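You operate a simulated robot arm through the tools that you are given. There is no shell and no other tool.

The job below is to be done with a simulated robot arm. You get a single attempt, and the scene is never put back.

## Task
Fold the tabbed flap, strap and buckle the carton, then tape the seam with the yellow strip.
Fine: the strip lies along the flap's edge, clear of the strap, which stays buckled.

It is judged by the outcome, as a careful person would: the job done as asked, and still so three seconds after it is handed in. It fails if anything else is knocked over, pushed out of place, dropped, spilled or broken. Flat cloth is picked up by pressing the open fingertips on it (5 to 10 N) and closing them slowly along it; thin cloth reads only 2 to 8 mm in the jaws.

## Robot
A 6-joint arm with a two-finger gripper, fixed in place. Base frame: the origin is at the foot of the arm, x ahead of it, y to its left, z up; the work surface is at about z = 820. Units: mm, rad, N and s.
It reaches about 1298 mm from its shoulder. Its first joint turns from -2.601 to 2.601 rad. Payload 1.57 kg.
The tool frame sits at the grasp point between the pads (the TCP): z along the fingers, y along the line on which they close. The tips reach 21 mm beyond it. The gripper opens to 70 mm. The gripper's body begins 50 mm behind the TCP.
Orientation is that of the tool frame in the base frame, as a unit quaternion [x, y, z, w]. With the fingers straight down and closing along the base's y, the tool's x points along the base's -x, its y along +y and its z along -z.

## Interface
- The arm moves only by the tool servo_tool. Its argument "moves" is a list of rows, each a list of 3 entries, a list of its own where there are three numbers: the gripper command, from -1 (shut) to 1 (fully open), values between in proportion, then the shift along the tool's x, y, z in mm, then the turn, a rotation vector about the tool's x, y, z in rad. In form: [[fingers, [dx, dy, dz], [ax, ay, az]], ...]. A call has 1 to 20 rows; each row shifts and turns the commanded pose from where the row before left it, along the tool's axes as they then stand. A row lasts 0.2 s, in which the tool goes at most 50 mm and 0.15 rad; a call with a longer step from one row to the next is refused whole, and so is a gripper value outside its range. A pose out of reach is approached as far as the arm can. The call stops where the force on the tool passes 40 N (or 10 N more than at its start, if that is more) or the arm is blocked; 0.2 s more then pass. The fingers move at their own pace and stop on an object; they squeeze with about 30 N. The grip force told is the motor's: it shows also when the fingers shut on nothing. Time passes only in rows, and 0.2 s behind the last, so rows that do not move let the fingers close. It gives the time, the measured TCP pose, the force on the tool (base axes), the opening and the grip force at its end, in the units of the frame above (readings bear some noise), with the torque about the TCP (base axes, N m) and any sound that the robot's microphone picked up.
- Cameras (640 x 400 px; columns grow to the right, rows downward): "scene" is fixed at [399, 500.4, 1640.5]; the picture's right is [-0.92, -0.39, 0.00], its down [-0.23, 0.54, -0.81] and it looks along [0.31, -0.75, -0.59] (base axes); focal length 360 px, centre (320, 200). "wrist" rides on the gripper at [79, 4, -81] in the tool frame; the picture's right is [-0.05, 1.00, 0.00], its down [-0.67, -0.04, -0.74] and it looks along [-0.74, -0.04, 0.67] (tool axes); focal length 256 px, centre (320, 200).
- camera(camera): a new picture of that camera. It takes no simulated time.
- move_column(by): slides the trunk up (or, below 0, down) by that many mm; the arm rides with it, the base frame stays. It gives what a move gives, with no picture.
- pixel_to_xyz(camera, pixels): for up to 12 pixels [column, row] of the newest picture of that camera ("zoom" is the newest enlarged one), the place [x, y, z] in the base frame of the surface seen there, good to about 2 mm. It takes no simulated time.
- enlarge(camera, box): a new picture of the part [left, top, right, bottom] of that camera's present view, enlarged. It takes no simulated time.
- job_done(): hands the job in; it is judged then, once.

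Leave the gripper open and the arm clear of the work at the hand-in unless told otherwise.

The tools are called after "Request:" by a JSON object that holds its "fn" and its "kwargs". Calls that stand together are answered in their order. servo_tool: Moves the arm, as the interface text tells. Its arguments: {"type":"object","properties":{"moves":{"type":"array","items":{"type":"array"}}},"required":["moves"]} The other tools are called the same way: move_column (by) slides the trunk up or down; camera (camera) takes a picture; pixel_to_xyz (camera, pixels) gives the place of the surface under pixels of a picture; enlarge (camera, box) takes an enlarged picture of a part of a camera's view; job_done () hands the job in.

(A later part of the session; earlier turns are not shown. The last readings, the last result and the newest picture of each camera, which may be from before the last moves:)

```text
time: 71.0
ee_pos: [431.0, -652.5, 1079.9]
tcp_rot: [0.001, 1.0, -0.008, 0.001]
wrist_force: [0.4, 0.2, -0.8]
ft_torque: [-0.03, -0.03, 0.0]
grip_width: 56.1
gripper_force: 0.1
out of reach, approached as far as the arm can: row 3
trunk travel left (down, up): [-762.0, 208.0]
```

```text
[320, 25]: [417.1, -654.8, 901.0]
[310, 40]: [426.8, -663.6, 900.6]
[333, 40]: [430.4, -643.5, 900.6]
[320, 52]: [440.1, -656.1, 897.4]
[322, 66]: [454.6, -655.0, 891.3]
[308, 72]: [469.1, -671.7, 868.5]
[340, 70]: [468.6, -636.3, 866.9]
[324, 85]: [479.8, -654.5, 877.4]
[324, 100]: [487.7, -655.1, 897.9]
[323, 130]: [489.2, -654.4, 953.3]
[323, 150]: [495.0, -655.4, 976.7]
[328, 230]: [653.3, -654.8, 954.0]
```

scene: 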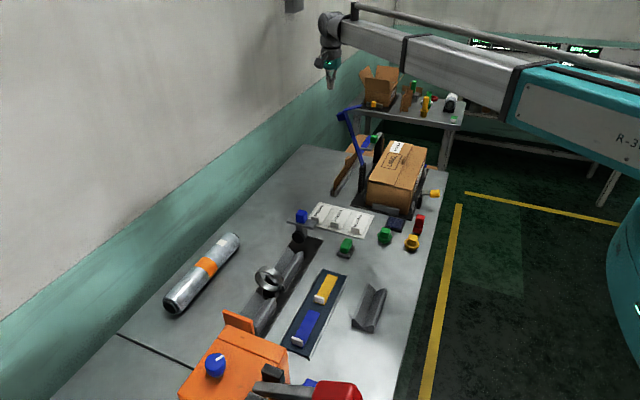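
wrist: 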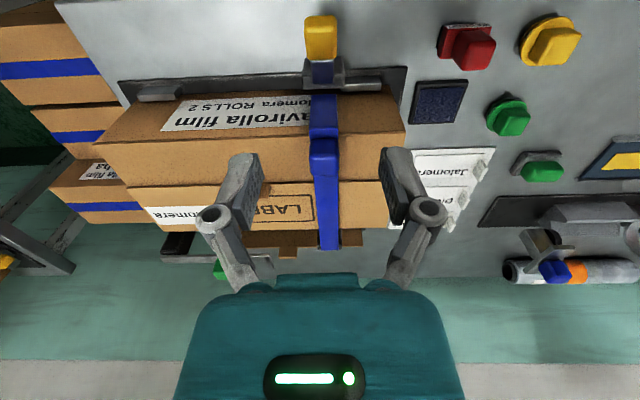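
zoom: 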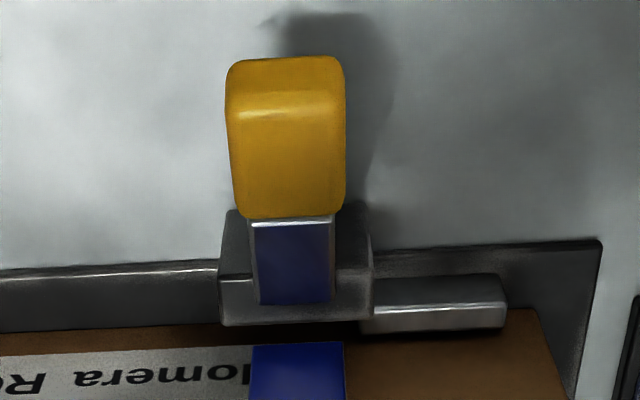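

The lever runs from its pivot near (480, 872) up at about 25° to the knob (x 412–440, y −664 to −644, z top 901). I'll lower over the knob in stages.

Request:
{"fn": "move_column", "kwargs": {"by": -150}}

Request:
{"fn": "camera", "kwargs": {"camera": "wrist"}}

Request:
{"fn": "enlarge", "kwargs": {"camera": "scene", "box": [380, 130, 470, 220]}}

```text
time: 72.7
ee_pos: [431.4, -653.5, 931.6]
tcp_rot: [0.001, 1.0, -0.008, 0.0]
wrist_force: [-1.2, -1.0, 0.0]
ft_torque: [-0.01, -0.02, 0.0]
grip_width: 56.0
gripper_force: 0.0
trunk travel left (down, up): [-612.0, 358.0]
```

```text
taken
```

wrist: 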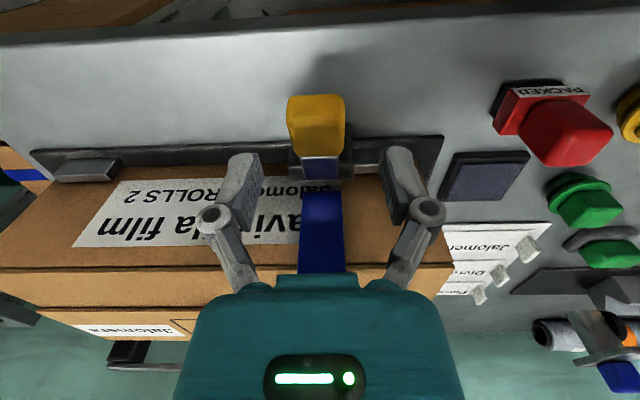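

```text
4.44 times, centred on (425, 175) of scene
```

zoom: 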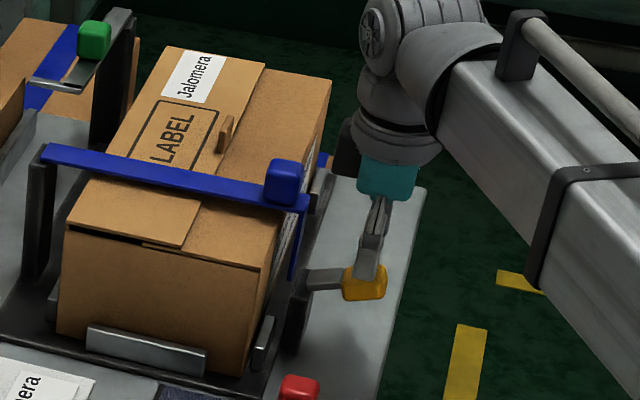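

The fingers straddle the knob. I'll lower another 38 mm to TCP z≈893 and then close.

Request:
{"fn": "move_column", "kwargs": {"by": -38}}

Request:
{"fn": "servo_tool", "kwargs": {"moves": [[-0.2, [2, 0, 0], [0, 0, 0]], [-1, [0, 0, 0], [0, 0, 0]], [-1, [0, 0, 0], [0, 0, 0]], [-1, [0, 0, 0], [0, 0, 0]], [-1, [0, 0, 0], [0, 0, 0]]]}}

Request:
{"fn": "camera", "kwargs": {"camera": "wrist"}}

```text
time: 73.5
ee_pos: [431.3, -652.8, 892.0]
tcp_rot: [0.001, 1.0, -0.008, 0.001]
wrist_force: [0.1, -0.2, 0.5]
ft_torque: [-0.01, 0.03, 0.01]
grip_width: 56.1
gripper_force: 0.1
trunk travel left (down, up): [-574.0, 396.0]
```

```text
time: 74.7
ee_pos: [429.7, -653.8, 892.7]
tcp_rot: [0.002, 1.0, -0.008, 0.002]
wrist_force: [2.5, -23.9, 15.5]
ft_torque: [-0.29, -0.43, 0.02]
grip_width: 29.5
gripper_force: 31.6
trunk travel left (down, up): [-574.0, 396.0]
```

```text
taken
```

wrist: 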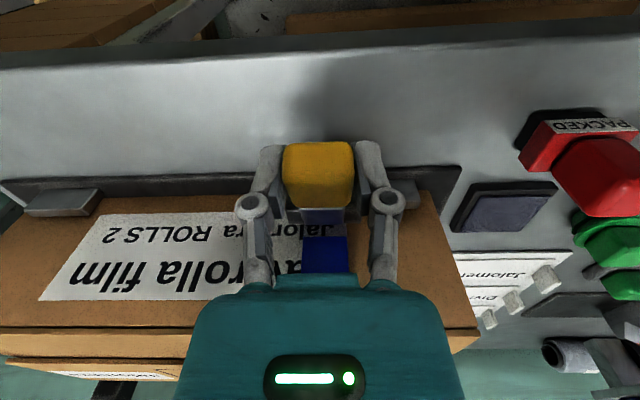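

The grip is on the knob (29.5 mm), with a −24 N side load because I'm slightly off centre. I'll ease 1.5 mm toward −y.

Request:
{"fn": "servo_tool", "kwargs": {"moves": [[-1, [0, -1, 0], [0, 0, 0]], [-1, [0, -0.5, 0], [0, 0, 0]], [-1, [0, 0, 0], [0, 0, 0]]]}}

```text
time: 75.5
ee_pos: [428.7, -653.8, 892.0]
tcp_rot: [0.001, 1.0, -0.007, 0.002]
wrist_force: [2.4, -15.5, 11.3]
ft_torque: [-0.38, -0.27, -0.05]
grip_width: 29.8
gripper_force: 32.6
trunk travel left (down, up): [-574.0, 396.0]
```

It's reducing. I'll move another 2 mm toward −y.

Request:
{"fn": "servo_tool", "kwargs": {"moves": [[-1, [0, -1, 0], [0, 0, 0]], [-1, [0, -1, 0], [0, 0, 0]], [-1, [0, 0, 0], [0, 0, 0]]]}}

```text
time: 76.3
ee_pos: [429.8, -655.6, 892.0]
tcp_rot: [0.0, 1.0, -0.007, 0.001]
wrist_force: [1.4, 0.2, 1.6]
ft_torque: [0.01, 0.05, 0.0]
grip_width: 29.3
gripper_force: 32.1
trunk travel left (down, up): [-574.0, 396.0]
```

It's balanced now at y −655.6. I'll test upward with the trunk, +5 mm.

Request:
{"fn": "move_column", "kwargs": {"by": 5}}

Request:
{"fn": "enlarge", "kwargs": {"camera": "scene", "box": [390, 140, 460, 220]}}

```text
time: 76.9
ee_pos: [430.5, -655.4, 897.9]
tcp_rot: [0.001, 1.0, -0.008, 0.001]
wrist_force: [-2.1, 10.6, -15.7]
ft_torque: [0.21, 0.71, 0.15]
grip_width: 29.8
gripper_force: 32.4
trunk travel left (down, up): [-579.0, 391.0]
```

```text
5.00 times, centred on (425, 180) of scene
```

zoom: 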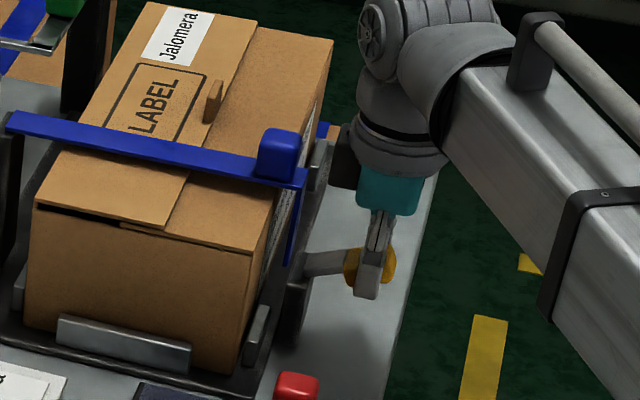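

There's a downward reaction of 16 N. The arc also needs some +x, so I'll move +x 3 mm and see whether the load eases.

Request:
{"fn": "servo_tool", "kwargs": {"moves": [[-1, [-1.5, 0, 0], [0, 0, 0]], [-1, [-1.5, 0, 0], [0, 0, 0]], [-1, [0, 0, 0], [0, 0, 0]]]}}

Request:
{"fn": "camera", "kwargs": {"camera": "wrist"}}

```text
time: 77.7
ee_pos: [431.4, -654.1, 898.7]
tcp_rot: [0.002, 1.0, -0.008, 0.001]
wrist_force: [-19.6, 13.2, -7.7]
ft_torque: [0.26, 0.67, 0.17]
grip_width: 29.8
gripper_force: 32.0
trunk travel left (down, up): [-579.0, 391.0]
```

```text
taken
```

wrist: 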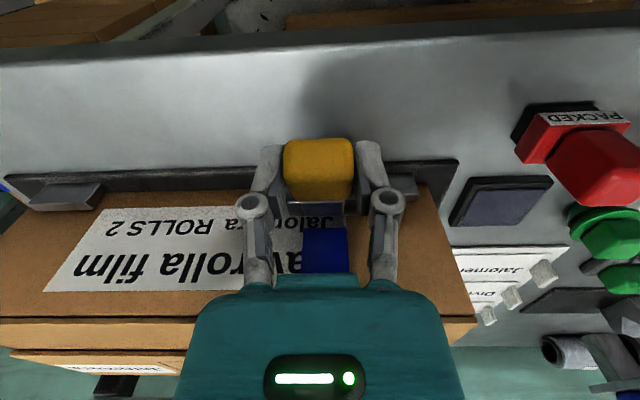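

The lever resists with about 15 N tangentially. I'll check whether it rotated by measuring the lever and knob.

Request:
{"fn": "pixel_to_xyz", "kwargs": {"camera": "wrist", "pixels": [[320, 150], [320, 175], [320, 195], [322, 208], [325, 222], [325, 235]]}}

Request:
{"fn": "enlarge", "kwargs": {"camera": "wrist", "box": [260, 120, 400, 260]}}

Request:
{"fn": "enlarge", "kwargs": {"camera": "scene", "box": [410, 165, 450, 215]}}

```text
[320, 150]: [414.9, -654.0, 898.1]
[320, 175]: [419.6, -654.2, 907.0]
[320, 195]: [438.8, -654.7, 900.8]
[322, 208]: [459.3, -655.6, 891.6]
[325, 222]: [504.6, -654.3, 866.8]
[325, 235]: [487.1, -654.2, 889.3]
```

```text
2.86 times, centred on (330, 190) of wrist
```

zoom: 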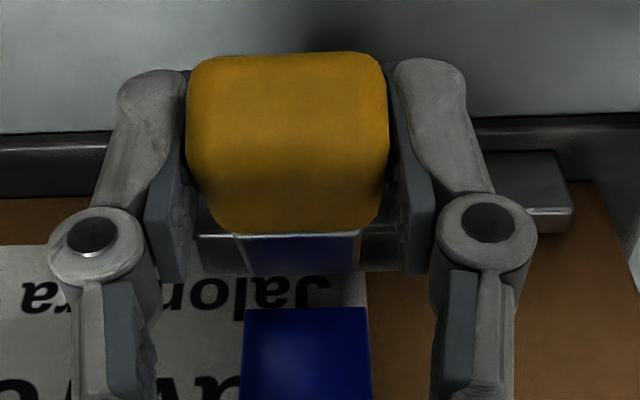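

```text
8.00 times, centred on (430, 190) of scene
```

zoom: 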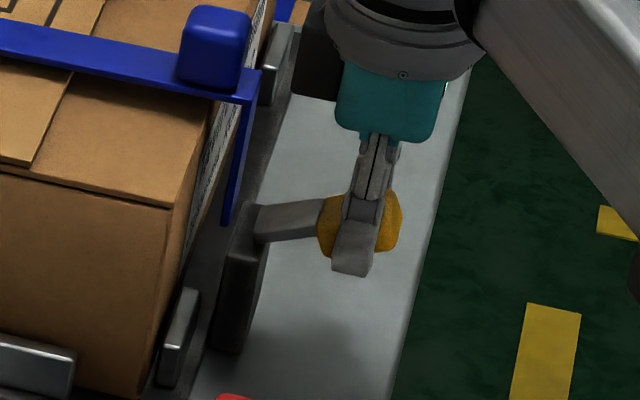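

The knob rose about 6 mm and the lever rotated, so up is possible against a friction-like resistance. I'll continue along the arc in small steps.

Request:
{"fn": "move_column", "kwargs": {"by": 4}}

Request:
{"fn": "servo_tool", "kwargs": {"moves": [[-1, [-1.5, 0, 0], [0, 0, 0]], [-1, [-1, 0, 0], [0, 0, 0]], [-1, [0, 0, 0], [0, 0, 0]]]}}

Request:
{"fn": "camera", "kwargs": {"camera": "wrist"}}

Request:
{"fn": "pixel_to_xyz", "kwargs": {"camera": "wrist", "pixels": [[320, 150], [320, 175], [320, 192], [322, 205], [325, 235]]}}

```text
time: 78.2
ee_pos: [433.7, -654.6, 902.6]
tcp_rot: [0.001, 1.0, -0.007, 0.002]
wrist_force: [-9.1, 14.3, -10.2]
ft_torque: [0.36, 0.6, 0.17]
grip_width: 29.8
gripper_force: 31.9
trunk travel left (down, up): [-583.0, 387.0]
```

```text
time: 79.0
ee_pos: [434.0, -654.4, 901.2]
tcp_rot: [0.002, 1.0, -0.008, 0.0]
wrist_force: [-19.6, 11.1, -8.3]
ft_torque: [0.17, 0.75, 0.07]
grip_width: 30.0
gripper_force: 32.2
trunk travel left (down, up): [-583.0, 387.0]
```

```text
taken
```

wrist: 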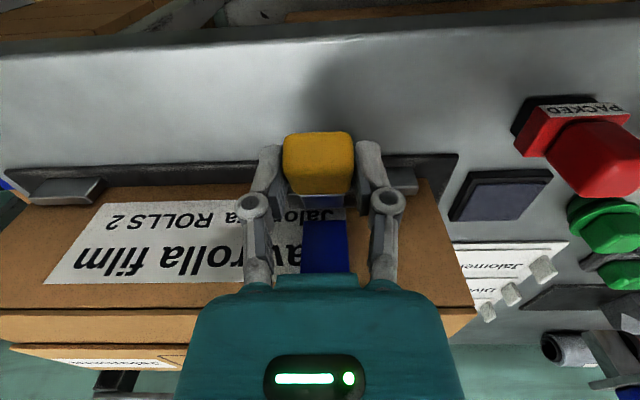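

```text
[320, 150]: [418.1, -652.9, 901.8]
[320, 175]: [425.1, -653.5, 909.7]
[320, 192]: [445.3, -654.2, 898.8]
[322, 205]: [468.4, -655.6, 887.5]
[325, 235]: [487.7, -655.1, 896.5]
```

The lever is rotating up (TCP now at about 32°). I'll continue, easing 0.7 mm toward +y to relieve the side load.

Request:
{"fn": "move_column", "kwargs": {"by": 6}}

Request:
{"fn": "servo_tool", "kwargs": {"moves": [[-1, [-2, 0.5, 0], [0, 0, 0]], [-1, [-2, 0.3, 0], [0, 0, 0]], [-1, [0, 0, 0], [0, 0, 0]]]}}

Request:
{"fn": "move_column", "kwargs": {"by": 6}}

Request:
{"fn": "servo_tool", "kwargs": {"moves": [[-1, [-2, 0, 0], [0, 0, 0]], [-1, [-2, 0, 0], [0, 0, 0]], [-1, [-2, 0, 0], [0, 0, 0]], [-1, [0, 0, 0], [0, 0, 0]]]}}

Request:
{"fn": "camera", "kwargs": {"camera": "wrist"}}

Request:
{"fn": "enlarge", "kwargs": {"camera": "scene", "box": [410, 165, 450, 215]}}

```text
time: 79.6
ee_pos: [436.8, -654.6, 909.4]
tcp_rot: [0.0, 1.0, -0.009, 0.002]
wrist_force: [-2.6, 12.9, -10.0]
ft_torque: [0.38, 0.4, 0.08]
grip_width: 29.4
gripper_force: 32.3
trunk travel left (down, up): [-589.0, 381.0]
```

```text
time: 80.4
ee_pos: [436.9, -654.2, 907.5]
tcp_rot: [0.002, 1.0, -0.009, 0.001]
wrist_force: [-16.0, 2.2, -6.4]
ft_torque: [0.02, 0.65, 0.06]
grip_width: 29.8
gripper_force: 32.5
trunk travel left (down, up): [-589.0, 381.0]
```

```text
time: 80.9
ee_pos: [440.4, -654.6, 913.6]
tcp_rot: [0.0, 1.0, -0.008, 0.002]
wrist_force: [-2.6, 1.9, -13.6]
ft_torque: [0.22, 0.46, 0.1]
grip_width: 29.8
gripper_force: 32.1
trunk travel left (down, up): [-595.0, 375.0]
```

```text
time: 81.9
ee_pos: [442.2, -655.3, 914.8]
tcp_rot: [0.002, 1.0, -0.009, 0.001]
wrist_force: [-20.8, -4.0, 0.4]
ft_torque: [0.06, 0.73, 0.02]
grip_width: 29.8
gripper_force: 31.7
trunk travel left (down, up): [-595.0, 375.0]
```

```text
taken
```

wrist: 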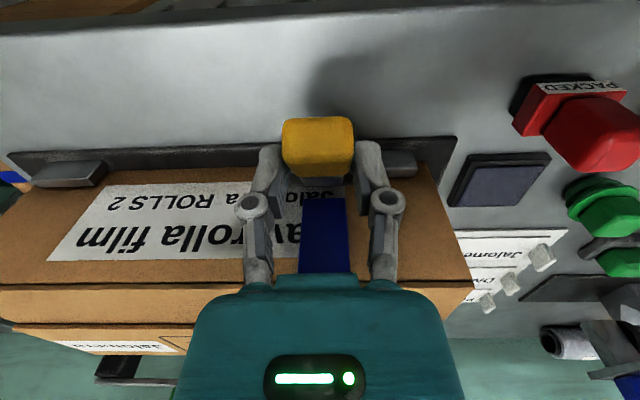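

```text
8.00 times, centred on (430, 190) of scene
```

zoom: 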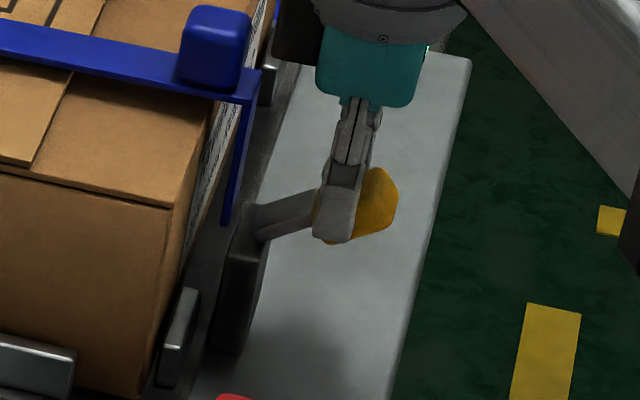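

The lever is rotating, with my grip sliding a bit toward the inner part of the knob. I'll measure the lever angle again.

Request:
{"fn": "pixel_to_xyz", "kwargs": {"camera": "wrist", "pixels": [[320, 125], [320, 140], [320, 160], [320, 172], [322, 182], [322, 190], [325, 215]]}}

Request:
{"fn": "enlarge", "kwargs": {"camera": "wrist", "box": [260, 100, 400, 240]}}

```text
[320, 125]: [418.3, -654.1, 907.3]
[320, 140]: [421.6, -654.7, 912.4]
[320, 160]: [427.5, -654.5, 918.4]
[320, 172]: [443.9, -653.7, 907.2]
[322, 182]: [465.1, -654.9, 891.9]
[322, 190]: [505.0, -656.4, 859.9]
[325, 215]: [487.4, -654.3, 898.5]
```

```text
2.86 times, centred on (330, 170) of wrist
```

zoom: 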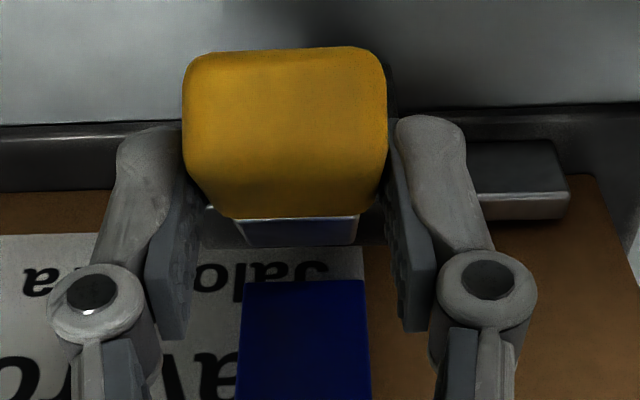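

The lever is at about 37°, and its turning friction is higher than the pinch can comfortably hold. I'll release, go to the −x side of the knob with closed fingers, and push it toward +x, which gives a better lever arm. First I open and lift.

Request:
{"fn": "servo_tool", "kwargs": {"moves": [[0.3, [0, 0, 0], [0, 0, 0]], [0.3, [0, 0, 0], [0, 0, 0]], [0.3, [0, 0, 0], [0, 0, 0]]]}}

Request:
{"fn": "move_column", "kwargs": {"by": 60}}

Request:
{"fn": "servo_tool", "kwargs": {"moves": [[-1, [15, 0, 0], [0, 0, 0]], [-1, [15, 0, 0], [0, 0, 0]], [-1, [15, 0, 0], [0, 0, 0]], [-1, [5, 0, 0], [0, 0, 0]], [-1, [0, 0, 0], [0, 0, 0]]]}}

Request:
{"fn": "camera", "kwargs": {"camera": "wrist"}}

Request:
{"fn": "enlarge", "kwargs": {"camera": "scene", "box": [390, 140, 460, 220]}}

```text
time: 82.7
ee_pos: [443.8, -653.1, 913.9]
tcp_rot: [0.001, 1.0, -0.008, 0.002]
wrist_force: [0.9, 0.0, 0.1]
ft_torque: [-0.01, 0.02, 0.01]
grip_width: 45.6
gripper_force: 0.0
trunk travel left (down, up): [-595.0, 375.0]
```

```text
time: 83.7
ee_pos: [444.1, -653.7, 974.0]
tcp_rot: [0.001, 1.0, -0.008, 0.001]
wrist_force: [0.1, -0.8, 0.3]
ft_torque: [-0.02, 0.0, 0.0]
grip_width: 45.4
gripper_force: 0.2
trunk travel left (down, up): [-655.0, 315.0]
```

```text
time: 84.9
ee_pos: [395.2, -654.9, 974.8]
tcp_rot: [0.0, 1.0, -0.008, 0.001]
wrist_force: [-0.6, -0.4, -0.6]
ft_torque: [-0.01, 0.01, 0.01]
grip_width: 0.0
gripper_force: 28.4
trunk travel left (down, up): [-655.0, 315.0]
```

```text
taken
```

wrist: 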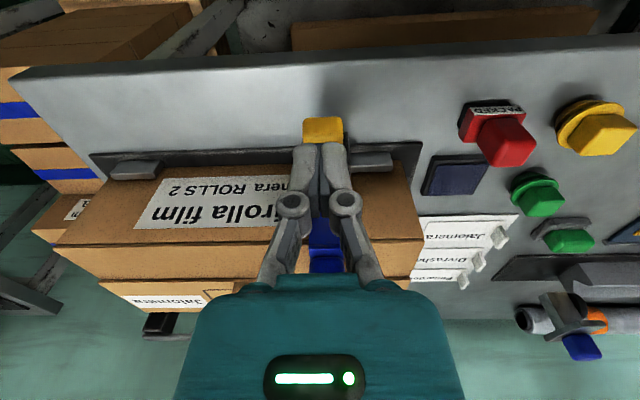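

```text
5.00 times, centred on (425, 180) of scene
```

zoom: 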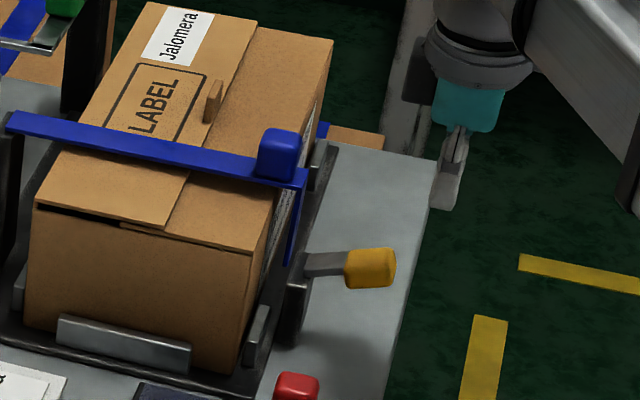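

I'll measure the knob now, to see whether the lever fell back.

Request:
{"fn": "pixel_to_xyz", "kwargs": {"camera": "wrist", "pixels": [[322, 120], [322, 130], [322, 138], [310, 130], [335, 130]]}}

Request:
{"fn": "enlarge", "kwargs": {"camera": "wrist", "box": [250, 80, 400, 180]}}

```text
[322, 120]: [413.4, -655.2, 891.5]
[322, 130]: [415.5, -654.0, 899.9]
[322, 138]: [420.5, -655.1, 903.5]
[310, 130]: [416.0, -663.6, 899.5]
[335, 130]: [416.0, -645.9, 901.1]
```

```text
4.00 times, centred on (325, 130) of wrist
```

zoom: 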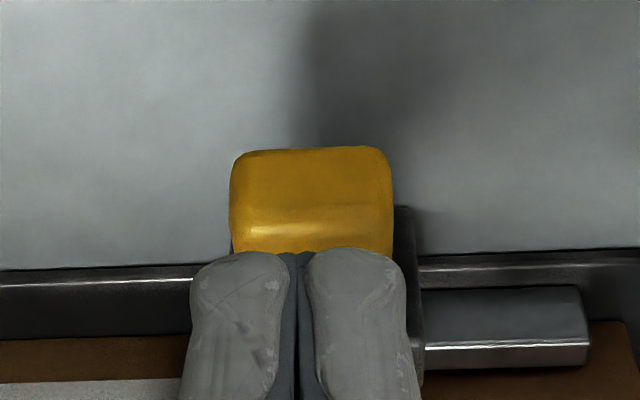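

The lever sprang back to about 23°, so it is spring-loaded and must be pushed all the way over in one go. I'll tilt the tool about 45° so the closed fingertips point forward and down (+x, −z), get under the knob's outer edge from the robot side, and lift and push it over. First I back off in −x and pitch.

Request:
{"fn": "servo_tool", "kwargs": {"moves": [[-1, [15, 0, 0], [0, 0, 0]], [-1, [15, 0, 0], [0, 0, 0]], [-1, [0, 0, 0], [0, -0.13, 0]], [-1, [0, 0, 0], [0, -0.13, 0]], [-1, [0, 0, 0], [0, -0.13, 0]], [-1, [0, 0, 0], [0, -0.13, 0]], [-1, [0, 0, 0], [0, -0.13, 0]], [-1, [0, 0, 0], [0, -0.135, 0]], [-1, [0, 0, 0], [0, 0, 0]]]}}

Request:
{"fn": "camera", "kwargs": {"camera": "wrist"}}

Request:
{"fn": "enlarge", "kwargs": {"camera": "scene", "box": [390, 120, 490, 220]}}

```text
time: 86.9
ee_pos: [365.3, -654.0, 1028.4]
tcp_rot: [-0.003, 0.923, -0.008, 0.384]
wrist_force: [0.3, 0.3, 0.5]
ft_torque: [-0.01, 0.0, 0.04]
grip_width: 0.1
gripper_force: 28.1
out of reach, approached as far as the arm can: row 4, 5, 6, 7, 8
trunk travel left (down, up): [-655.0, 315.0]
```

```text
taken
```

wrist: 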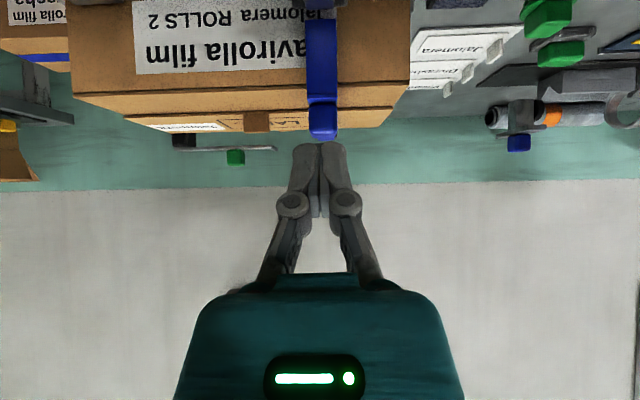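

```text
4.00 times, centred on (440, 170) of scene
```

zoom: 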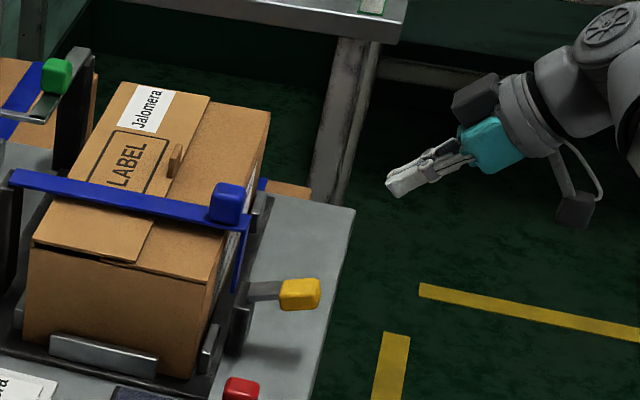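

The tool is pitched 45°. I'll lower by 150 mm at x 365, clear in front of the knob.

Request:
{"fn": "move_column", "kwargs": {"by": -150}}

Request:
{"fn": "camera", "kwargs": {"camera": "wrist"}}

Request:
{"fn": "enlarge", "kwargs": {"camera": "scene", "box": [400, 150, 470, 220]}}

```text
time: 88.7
ee_pos: [364.4, -652.2, 878.6]
tcp_rot: [-0.002, 0.924, -0.008, 0.383]
wrist_force: [-0.1, 0.5, 0.1]
ft_torque: [-0.02, 0.0, 0.02]
grip_width: 0.0
gripper_force: 28.9
trunk travel left (down, up): [-505.0, 465.0]
```

```text
taken
```

wrist: 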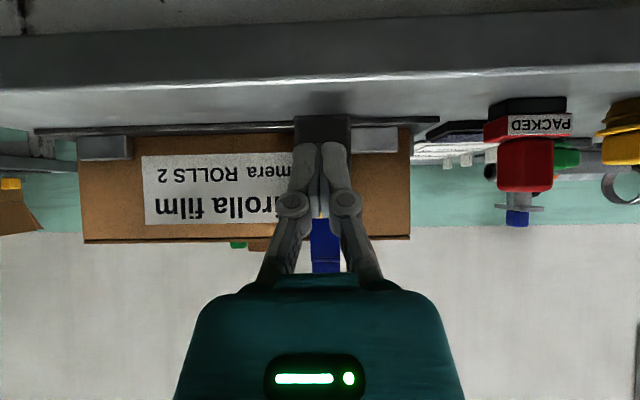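

```text
5.71 times, centred on (435, 185) of scene
```

zoom: 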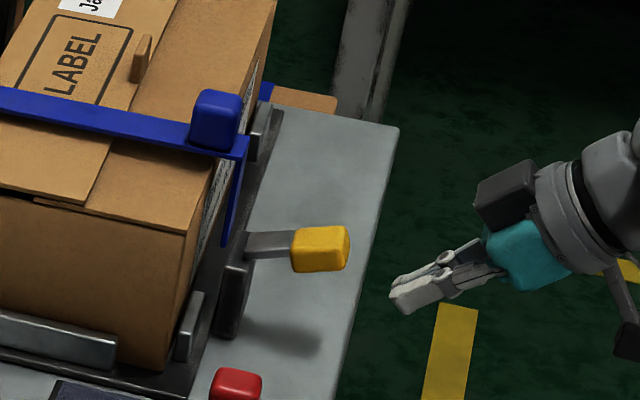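

The fingertips are in front of and below the knob. I'll move +x by 32 mm so the tips go under the knob's outer edge, centring on y −655.

Request:
{"fn": "servo_tool", "kwargs": {"moves": [[-1, [-7.1, -1, 7.1], [0, 0, 0]], [-1, [-7.1, -1, 7.1], [0, 0, 0]], [-1, [-7.1, -0.5, 7.1], [0, 0, 0]], [-1, [-1.4, 0, 1.4], [0, 0, 0]], [-1, [0, 0, 0], [0, 0, 0]]]}}

Request:
{"fn": "enlarge", "kwargs": {"camera": "scene", "box": [400, 160, 450, 210]}}

```text
time: 89.9
ee_pos: [396.1, -654.7, 878.7]
tcp_rot: [-0.003, 0.923, -0.007, 0.384]
wrist_force: [-0.7, 0.0, 0.2]
ft_torque: [0.0, 0.0, -0.02]
grip_width: 0.1
gripper_force: 28.7
trunk travel left (down, up): [-505.0, 465.0]
```

```text
8.00 times, centred on (425, 185) of scene
```

zoom: 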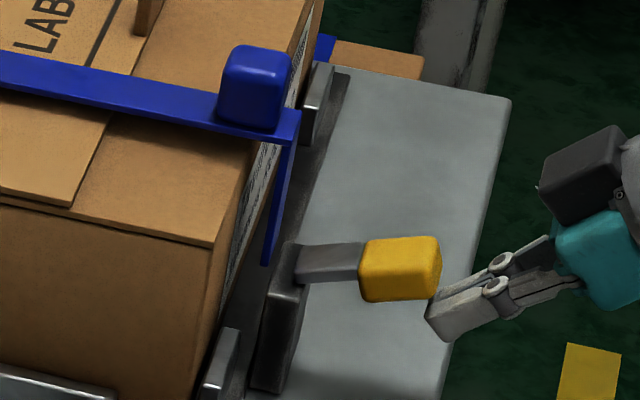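

The tip is just at the knob's outer edge. I'll move 6 mm further under it, then lift.

Request:
{"fn": "servo_tool", "kwargs": {"moves": [[-1, [-2.1, 0, 2.1], [0, 0, 0]], [-1, [-2.1, 0, 2.1], [0, 0, 0]], [-1, [0, 0, 0], [0, 0, 0]]]}}

Request:
{"fn": "move_column", "kwargs": {"by": 8}}

Request:
{"fn": "enlarge", "kwargs": {"camera": "scene", "box": [400, 160, 450, 210]}}

```text
time: 90.7
ee_pos: [402.7, -656.4, 878.0]
tcp_rot: [-0.002, 0.924, -0.007, 0.383]
wrist_force: [-0.4, -0.4, 0.1]
ft_torque: [-0.02, 0.03, -0.03]
grip_width: 0.1
gripper_force: 28.4
trunk travel left (down, up): [-505.0, 465.0]
```

```text
time: 91.2
ee_pos: [401.2, -657.3, 885.7]
tcp_rot: [-0.001, 0.924, -0.008, 0.382]
wrist_force: [-1.3, 0.2, -0.3]
ft_torque: [-0.02, 0.0, 0.02]
grip_width: 0.0
gripper_force: 28.1
trunk travel left (down, up): [-513.0, 457.0]
```

```text
8.00 times, centred on (425, 185) of scene
```

zoom: 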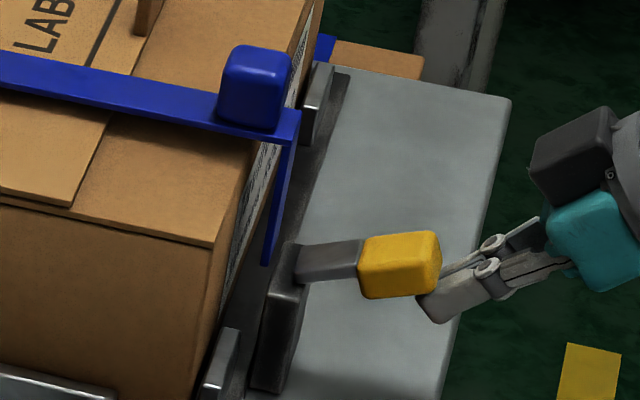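

There's contact at the knob's lower outer edge. I'll lift in steps, checking the force.

Request:
{"fn": "move_column", "kwargs": {"by": 8}}

Request:
{"fn": "enlarge", "kwargs": {"camera": "scene", "box": [400, 160, 450, 210]}}

```text
time: 91.8
ee_pos: [403.0, -656.7, 894.7]
tcp_rot: [-0.003, 0.924, -0.008, 0.383]
wrist_force: [-0.6, -0.6, -0.3]
ft_torque: [-0.01, -0.04, 0.01]
grip_width: 0.2
gripper_force: 29.2
trunk travel left (down, up): [-521.0, 449.0]
```

```text
8.00 times, centred on (425, 185) of scene
```

zoom: 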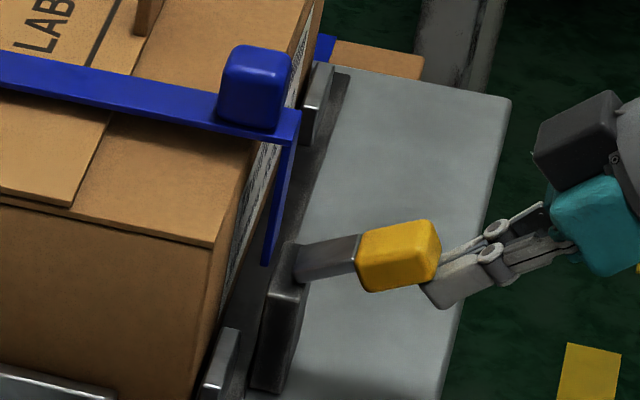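

The lever rises with almost no force; the earlier load came from my tight pinch. I'll continue along the arc.

Request:
{"fn": "move_column", "kwargs": {"by": 9}}

Request:
{"fn": "servo_tool", "kwargs": {"moves": [[-1, [-2.1, 0, 2.1], [0, 0, 0]], [-1, [-1.4, 0, 1.4], [0, 0, 0]], [-1, [0, 0, 0], [0, 0, 0]]]}}

Request:
{"fn": "move_column", "kwargs": {"by": 8}}

Request:
{"fn": "servo_tool", "kwargs": {"moves": [[-1, [-2.1, 0, 2.1], [0, 0, 0]], [-1, [-2.1, 0, 2.1], [0, 0, 0]], [-1, [0, 0, 0], [0, 0, 0]]]}}

Request:
{"fn": "enlarge", "kwargs": {"camera": "scene", "box": [400, 160, 450, 210]}}

```text
time: 92.4
ee_pos: [401.6, -656.1, 901.5]
tcp_rot: [-0.002, 0.924, -0.008, 0.382]
wrist_force: [-0.5, -0.7, 0.6]
ft_torque: [-0.01, -0.04, 0.01]
grip_width: 0.0
gripper_force: 28.4
trunk travel left (down, up): [-530.0, 440.0]
```

```text
time: 93.2
ee_pos: [406.7, -655.7, 903.4]
tcp_rot: [-0.002, 0.924, -0.008, 0.382]
wrist_force: [-0.8, -0.2, 0.1]
ft_torque: [0.0, 0.0, 0.02]
grip_width: 0.0
gripper_force: 28.4
trunk travel left (down, up): [-530.0, 440.0]
```

```text
time: 93.8
ee_pos: [407.1, -656.3, 911.0]
tcp_rot: [-0.002, 0.924, -0.007, 0.383]
wrist_force: [0.2, 0.6, -0.4]
ft_torque: [-0.01, 0.03, 0.02]
grip_width: 0.2
gripper_force: 28.5
trunk travel left (down, up): [-538.0, 432.0]
```

```text
time: 94.5
ee_pos: [412.0, -657.2, 911.0]
tcp_rot: [-0.002, 0.924, -0.008, 0.383]
wrist_force: [-0.5, -0.4, 0.0]
ft_torque: [0.0, 0.0, -0.02]
grip_width: 0.0
gripper_force: 29.1
trunk travel left (down, up): [-538.0, 432.0]
```

```text
8.00 times, centred on (425, 185) of scene
```

zoom: 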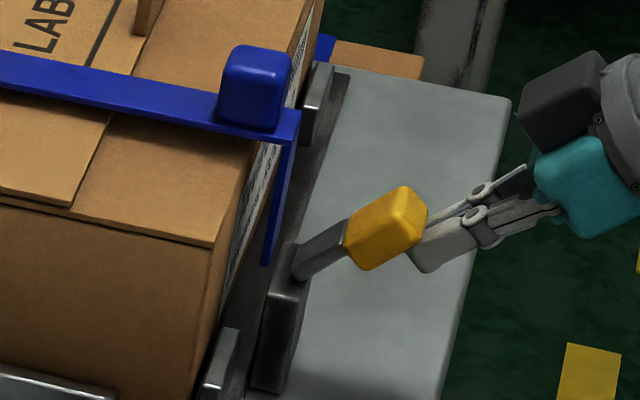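

The lever is at about 50°. I'll continue, +x with some lift.

Request:
{"fn": "move_column", "kwargs": {"by": 9}}

Request:
{"fn": "servo_tool", "kwargs": {"moves": [[-1, [-2.8, 0, 2.8], [0, 0, 0]], [-1, [-2.8, 0, 2.8], [0, 0, 0]], [-1, [0, 0, 0], [0, 0, 0]]]}}

Request:
{"fn": "move_column", "kwargs": {"by": 6}}

Request:
{"fn": "servo_tool", "kwargs": {"moves": [[-1, [-2.8, 0, 2.8], [0, 0, 0]], [-1, [-2.8, 0, 2.8], [0, 0, 0]], [-1, [-2.8, 0, 2.8], [0, 0, 0]], [-1, [0, 0, 0], [0, 0, 0]]]}}

Request:
{"fn": "enlarge", "kwargs": {"camera": "scene", "box": [400, 160, 450, 210]}}

```text
time: 95.1
ee_pos: [412.4, -657.1, 920.4]
tcp_rot: [-0.002, 0.924, -0.008, 0.383]
wrist_force: [0.1, 0.0, -0.3]
ft_torque: [-0.02, 0.0, 0.0]
grip_width: 0.0
gripper_force: 28.8
trunk travel left (down, up): [-547.0, 423.0]
```

```text
time: 95.9
ee_pos: [420.6, -656.9, 920.6]
tcp_rot: [-0.002, 0.924, -0.007, 0.383]
wrist_force: [-0.2, -0.8, 0.5]
ft_torque: [0.0, -0.01, -0.01]
grip_width: 0.1
gripper_force: 28.7
trunk travel left (down, up): [-547.0, 423.0]
```

```text
time: 96.5
ee_pos: [420.7, -656.7, 927.1]
tcp_rot: [-0.001, 0.923, -0.009, 0.384]
wrist_force: [0.1, -0.1, -1.2]
ft_torque: [0.02, 0.02, -0.01]
grip_width: 0.0
gripper_force: 28.7
trunk travel left (down, up): [-553.0, 417.0]
```

```text
time: 97.5
ee_pos: [432.5, -656.3, 925.9]
tcp_rot: [-0.002, 0.924, -0.008, 0.383]
wrist_force: [-0.2, 0.0, 0.3]
ft_torque: [-0.01, 0.03, -0.03]
grip_width: 0.0
gripper_force: 28.5
trunk travel left (down, up): [-553.0, 417.0]
```

```text
8.00 times, centred on (425, 185) of scene
```

zoom: 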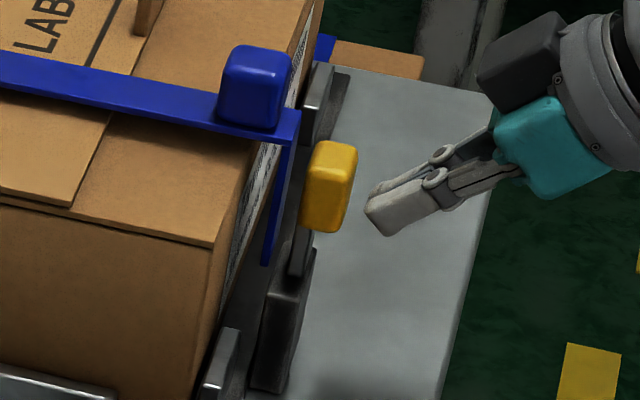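

The lever moved ahead by itself to upright against the strap. I'll push it gently further in +x to be sure it is fully home, watching the force.

Request:
{"fn": "servo_tool", "kwargs": {"moves": [[-1, [-2.1, 0, 2.1], [0, 0, 0]], [-1, [-2.1, 0, 2.1], [0, 0, 0]], [-1, [-2.1, 0, 2.1], [0, 0, 0]], [-1, [-2.1, 0, 2.1], [0, 0, 0]], [-1, [0, 0, 0], [0, 0, 0]]]}}

Request:
{"fn": "enlarge", "kwargs": {"camera": "scene", "box": [400, 160, 450, 210]}}

```text
time: 98.7
ee_pos: [440.6, -655.9, 927.9]
tcp_rot: [-0.002, 0.924, -0.008, 0.382]
wrist_force: [-37.6, 4.1, -7.7]
ft_torque: [0.07, 0.46, 0.09]
grip_width: 6.1
gripper_force: 28.4
trunk travel left (down, up): [-553.0, 417.0]
```

```text
8.00 times, centred on (425, 185) of scene
```

zoom: 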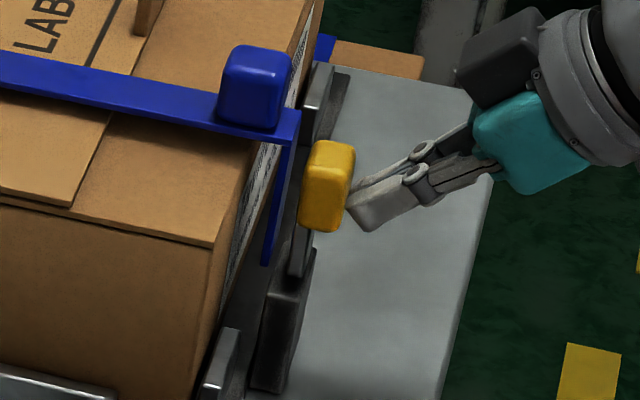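

The lever is firmly against its stop (38 N). I'll back off and check that it stays.

Request:
{"fn": "servo_tool", "kwargs": {"moves": [[-1, [7.1, 0, -7.1], [0, 0, 0]], [-1, [7.1, 0, -7.1], [0, 0, 0]], [-1, [14, 0, -14], [0, 0, 0]], [-1, [14, 0, -14], [0, 0, 0]], [-1, [0, 0, 0], [0, 0, 0]]]}}

Request:
{"fn": "camera", "kwargs": {"camera": "wrist"}}

Request:
{"fn": "enlarge", "kwargs": {"camera": "scene", "box": [390, 150, 450, 215]}}

```text
time: 99.9
ee_pos: [383.9, -655.7, 926.8]
tcp_rot: [-0.001, 0.924, -0.009, 0.383]
wrist_force: [0.0, -0.6, 0.9]
ft_torque: [0.0, -0.01, -0.02]
grip_width: 0.2
gripper_force: 28.8
trunk travel left (down, up): [-553.0, 417.0]
```

```text
taken
```

wrist: 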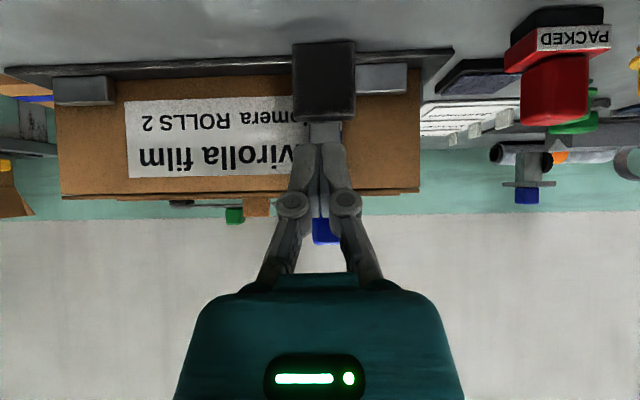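

```text
6.15 times, centred on (420, 182) of scene
```

zoom: 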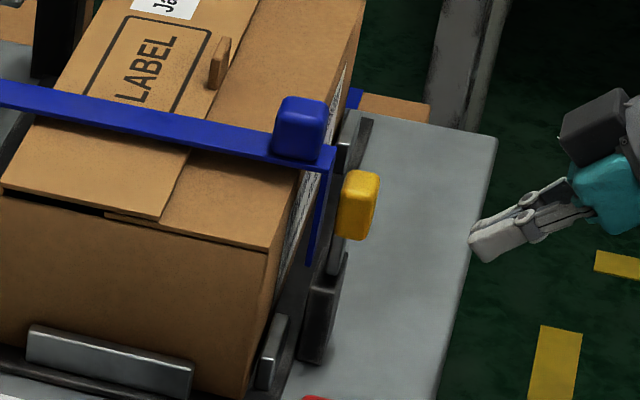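

The lever stays upright against the strap. Now I'll raise, return the tool to vertical, and check the strap from above before fetching the yellow strip.

Request:
{"fn": "move_column", "kwargs": {"by": 220}}

Request:
{"fn": "servo_tool", "kwargs": {"moves": [[-1, [0, 0, 0], [0, 0.13, 0]], [-1, [0, 0, 0], [0, 0.13, 0]], [-1, [0, 0, 0], [0, 0.13, 0]], [-1, [0, 0, 0], [0, 0.13, 0]], [-1, [0, 0, 0], [0, 0.13, 0]], [-1, [0, 0, 0], [0, 0.135, 0]], [-1, [0, 0, 0], [0, 0, 0]]]}}

Request:
{"fn": "camera", "kwargs": {"camera": "wrist"}}

```text
time: 102.2
ee_pos: [385.2, -656.7, 1146.2]
tcp_rot: [-0.003, 0.924, -0.007, 0.382]
wrist_force: [0.6, 0.3, 0.3]
ft_torque: [-0.03, -0.01, 0.01]
grip_width: 0.0
gripper_force: 28.9
trunk travel left (down, up): [-773.0, 197.0]
```

```text
time: 103.8
ee_pos: [385.4, -656.3, 1092.1]
tcp_rot: [0.001, 1.0, -0.008, -0.001]
wrist_force: [-0.2, 0.1, 0.1]
ft_torque: [0.0, 0.0, -0.02]
grip_width: 0.0
gripper_force: 28.5
out of reach, approached as far as the arm can: row 1, 2, 3, 4, 5
trunk travel left (down, up): [-773.0, 197.0]
```

```text
taken
```

wrist: 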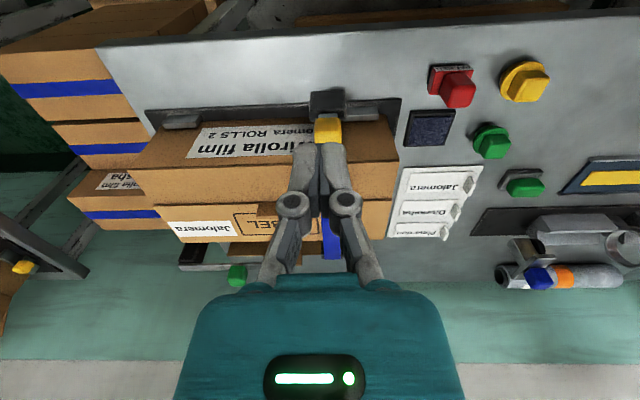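

The lever is up and the strap lies across. Now to the tape: I'll open the fingers and move along +y to view the yellow strip (about (647, −135, 829)).

Request:
{"fn": "servo_tool", "kwargs": {"moves": [[1, [0, 45, 0], [0, 0, 0]], [1, [0, 45, 0], [0, 0, 0]], [1, [0, 45, 0], [0, 0, 0]], [1, [0, 45, 0], [0, 0, 0]], [1, [0, 45, 0], [0, 0, 0]], [1, [0, 45, 0], [0, 0, 0]], [1, [0, 45, 0], [0, 0, 0]], [1, [0, 45, 0], [0, 0, 0]], [1, [-10, 45, 0], [0, 0, 0]], [1, [-20, 42, 0], [0, 0, 0]], [1, [-25, 41, 0], [0, 0, 0]], [1, [-25, 30, 0], [0, 0, 0]], [1, [0, 0, 0], [0, 0, 0]]]}}

Request:
{"fn": "camera", "kwargs": {"camera": "wrist"}}

Request:
{"fn": "enlarge", "kwargs": {"camera": "scene", "box": [280, 260, 360, 360]}}

```text
time: 106.6
ee_pos: [515.6, -179.1, 1091.7]
tcp_rot: [0.002, 1.0, -0.008, 0.0]
wrist_force: [-0.3, 0.5, -0.1]
ft_torque: [-0.03, 0.02, 0.0]
grip_width: 70.3
gripper_force: 0.1
out of reach, approached as far as the arm can: row 4, 7, 8, 9, 10
trunk travel left (down, up): [-773.0, 197.0]
```

```text
taken
```

wrist: 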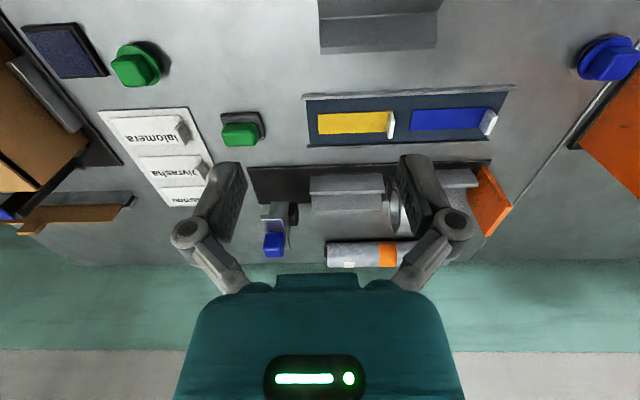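

```text
4.00 times, centred on (320, 310) of scene
```

zoom: 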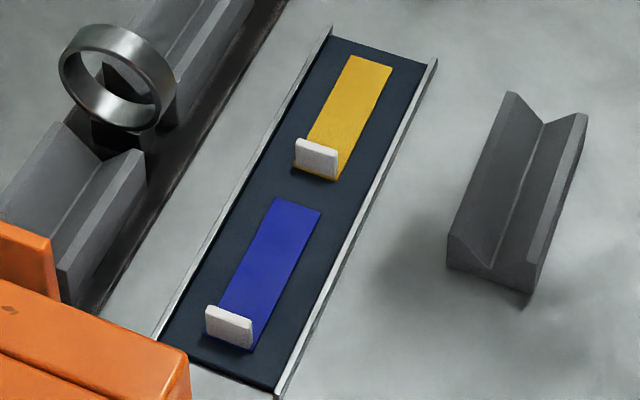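

I can see the yellow strip with its upright white tab at the +y end. I'll enlarge and measure.

Request:
{"fn": "enlarge", "kwargs": {"camera": "wrist", "box": [290, 70, 530, 170]}}

Request:
{"fn": "pixel_to_xyz", "kwargs": {"camera": "wrist", "pixels": [[320, 116], [320, 132], [385, 114], [385, 131], [391, 112], [392, 125], [391, 136], [308, 95], [308, 148], [350, 123], [395, 120], [412, 120]]}}

```text
2.67 times, centred on (410, 120) of wrist
```

zoom: 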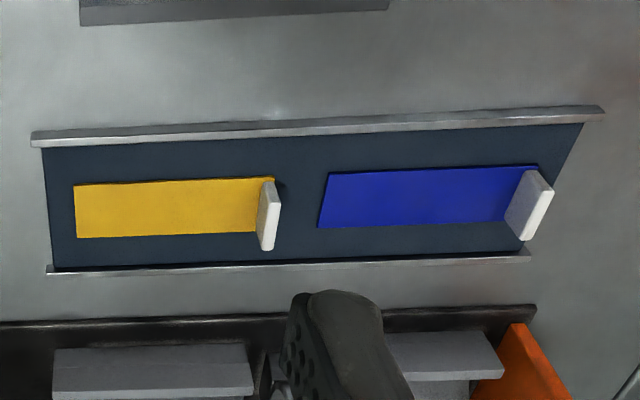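

```text
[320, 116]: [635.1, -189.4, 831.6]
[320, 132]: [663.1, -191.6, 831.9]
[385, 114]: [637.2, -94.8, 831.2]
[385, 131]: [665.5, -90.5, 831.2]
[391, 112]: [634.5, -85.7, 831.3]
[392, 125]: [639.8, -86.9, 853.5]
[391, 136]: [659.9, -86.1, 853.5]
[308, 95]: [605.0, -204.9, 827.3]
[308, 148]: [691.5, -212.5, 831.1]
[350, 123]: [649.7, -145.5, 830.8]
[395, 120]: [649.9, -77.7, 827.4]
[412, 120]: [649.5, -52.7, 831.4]
```

The yellow strip spans x 633–666, y −193 to −85, at z≈831. Its white tab stands at y≈−86, x 637–662, up to z 853.5. I'll move above the tab with half-open fingers and look again before descending.

Request:
{"fn": "servo_tool", "kwargs": {"moves": [[0.3, [-34, 23, 0], [0, 0, 0]], [0.3, [-34, 23, 0], [0, 0, 0]], [0.3, [-34, 23, 0], [0, 0, 0]], [0.3, [-32, 23, 0], [0, 0, 0]], [0.3, [0, 0, 0], [0, 0, 0]]]}}

Request:
{"fn": "move_column", "kwargs": {"by": -130}}

Request:
{"fn": "camera", "kwargs": {"camera": "wrist"}}

```text
time: 107.8
ee_pos: [652.6, -88.3, 1091.3]
tcp_rot: [0.001, 1.0, -0.007, -0.001]
wrist_force: [0.2, 0.0, -0.5]
ft_torque: [0.03, -0.01, -0.01]
grip_width: 45.5
gripper_force: 0.0
trunk travel left (down, up): [-773.0, 197.0]
```

```text
time: 109.4
ee_pos: [652.5, -89.6, 962.8]
tcp_rot: [0.001, 1.0, -0.008, 0.0]
wrist_force: [-0.1, -0.9, -0.3]
ft_torque: [0.0, 0.01, -0.01]
grip_width: 45.5
gripper_force: 0.1
trunk travel left (down, up): [-643.0, 327.0]
```

```text
taken
```

wrist: 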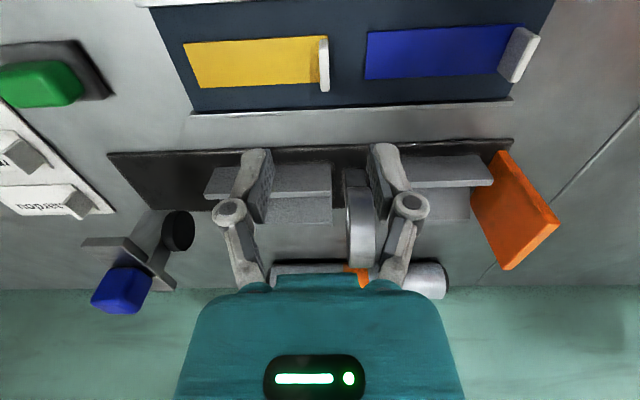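

The tab is nearly centred in y. I'll measure its edges closely.

Request:
{"fn": "enlarge", "kwargs": {"camera": "wrist", "box": [280, 20, 380, 110]}}

Request:
{"fn": "pixel_to_xyz", "kwargs": {"camera": "zoom", "pixels": [[285, 110], [285, 200], [290, 310], [270, 200], [300, 200], [305, 260], [275, 290], [230, 150], [320, 200], [280, 95]]}}

```text
4.44 times, centred on (330, 65) of wrist
```

zoom: 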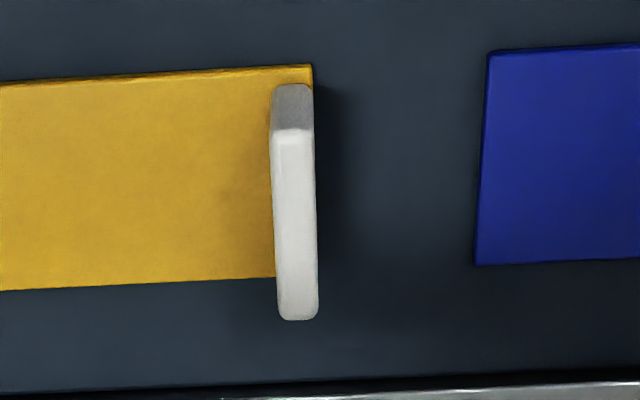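

```text
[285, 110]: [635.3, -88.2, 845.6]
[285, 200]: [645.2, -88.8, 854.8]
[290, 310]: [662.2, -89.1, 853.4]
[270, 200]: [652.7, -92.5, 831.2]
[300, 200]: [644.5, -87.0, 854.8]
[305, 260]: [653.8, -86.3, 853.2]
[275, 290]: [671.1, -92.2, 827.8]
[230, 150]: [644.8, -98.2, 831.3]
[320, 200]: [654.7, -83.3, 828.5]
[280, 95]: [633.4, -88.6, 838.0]
```

The tab's centre is at (649.5, −87.7), about 6.5 mm thick, with its top at z 854. I'll align, narrow the opening to about 30 mm, and lower to TCP z≈858 (tips 837, above the strip at 831).

Request:
{"fn": "servo_tool", "kwargs": {"moves": [[-0.14, [2.5, 1.3, 0], [0, 0, 0]], [-0.14, [0, 0, 0], [0, 0, 0]], [-0.14, [0, 0, 0], [0, 0, 0]]]}}

Request:
{"fn": "move_column", "kwargs": {"by": -80}}

Request:
{"fn": "camera", "kwargs": {"camera": "wrist"}}

Request:
{"fn": "enlarge", "kwargs": {"camera": "scene", "box": [280, 240, 380, 340]}}

```text
time: 110.2
ee_pos: [650.6, -87.6, 962.0]
tcp_rot: [0.001, 1.0, -0.007, 0.0]
wrist_force: [0.0, -0.5, -0.6]
ft_torque: [-0.02, 0.02, -0.03]
grip_width: 29.9
gripper_force: 0.1
trunk travel left (down, up): [-643.0, 327.0]
```

```text
time: 111.4
ee_pos: [651.8, -87.0, 882.3]
tcp_rot: [0.001, 1.0, -0.008, -0.001]
wrist_force: [0.0, 1.0, -0.3]
ft_torque: [0.0, 0.02, -0.01]
grip_width: 30.1
gripper_force: 0.1
trunk travel left (down, up): [-563.0, 407.0]
```

```text
taken
```

wrist: 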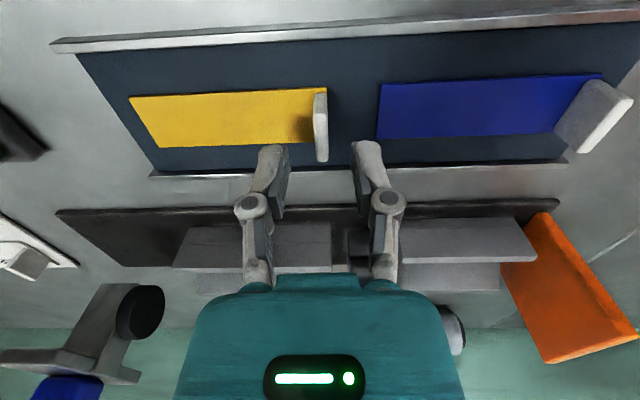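

```text
4.00 times, centred on (330, 290) of scene
```

zoom: 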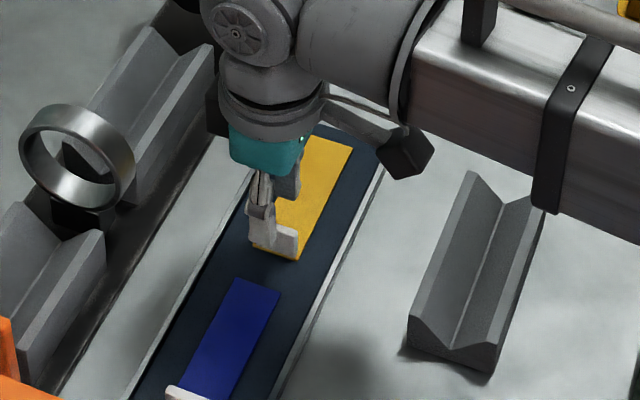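

The fingers straddle the tab. I'll lower 24 mm and close.

Request:
{"fn": "move_column", "kwargs": {"by": -24}}

Request:
{"fn": "servo_tool", "kwargs": {"moves": [[-0.5, [0, 0, 0], [0, 0, 0]], [-0.8, [0, 0, 0], [0, 0, 0]], [-1, [0, 0, 0], [0, 0, 0]], [-1, [0, 0, 0], [0, 0, 0]]]}}

Request:
{"fn": "camera", "kwargs": {"camera": "wrist"}}

```text
time: 112.1
ee_pos: [650.6, -87.0, 857.1]
tcp_rot: [0.001, 1.0, -0.009, 0.0]
wrist_force: [-0.6, -0.6, 0.4]
ft_torque: [0.02, -0.01, 0.05]
grip_width: 29.9
gripper_force: 0.1
trunk travel left (down, up): [-539.0, 431.0]
```

```text
time: 113.1
ee_pos: [651.2, -87.1, 857.7]
tcp_rot: [0.001, 1.0, -0.008, 0.0]
wrist_force: [0.4, -1.0, -0.4]
ft_torque: [-0.02, -0.01, 0.0]
grip_width: 6.0
gripper_force: 29.8
trunk travel left (down, up): [-539.0, 431.0]
```

```text
taken
```

wrist: 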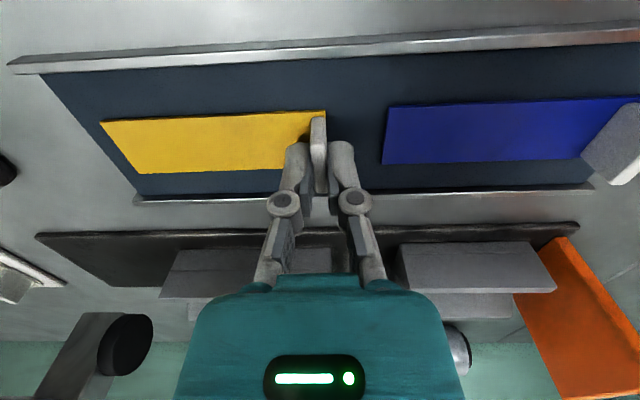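

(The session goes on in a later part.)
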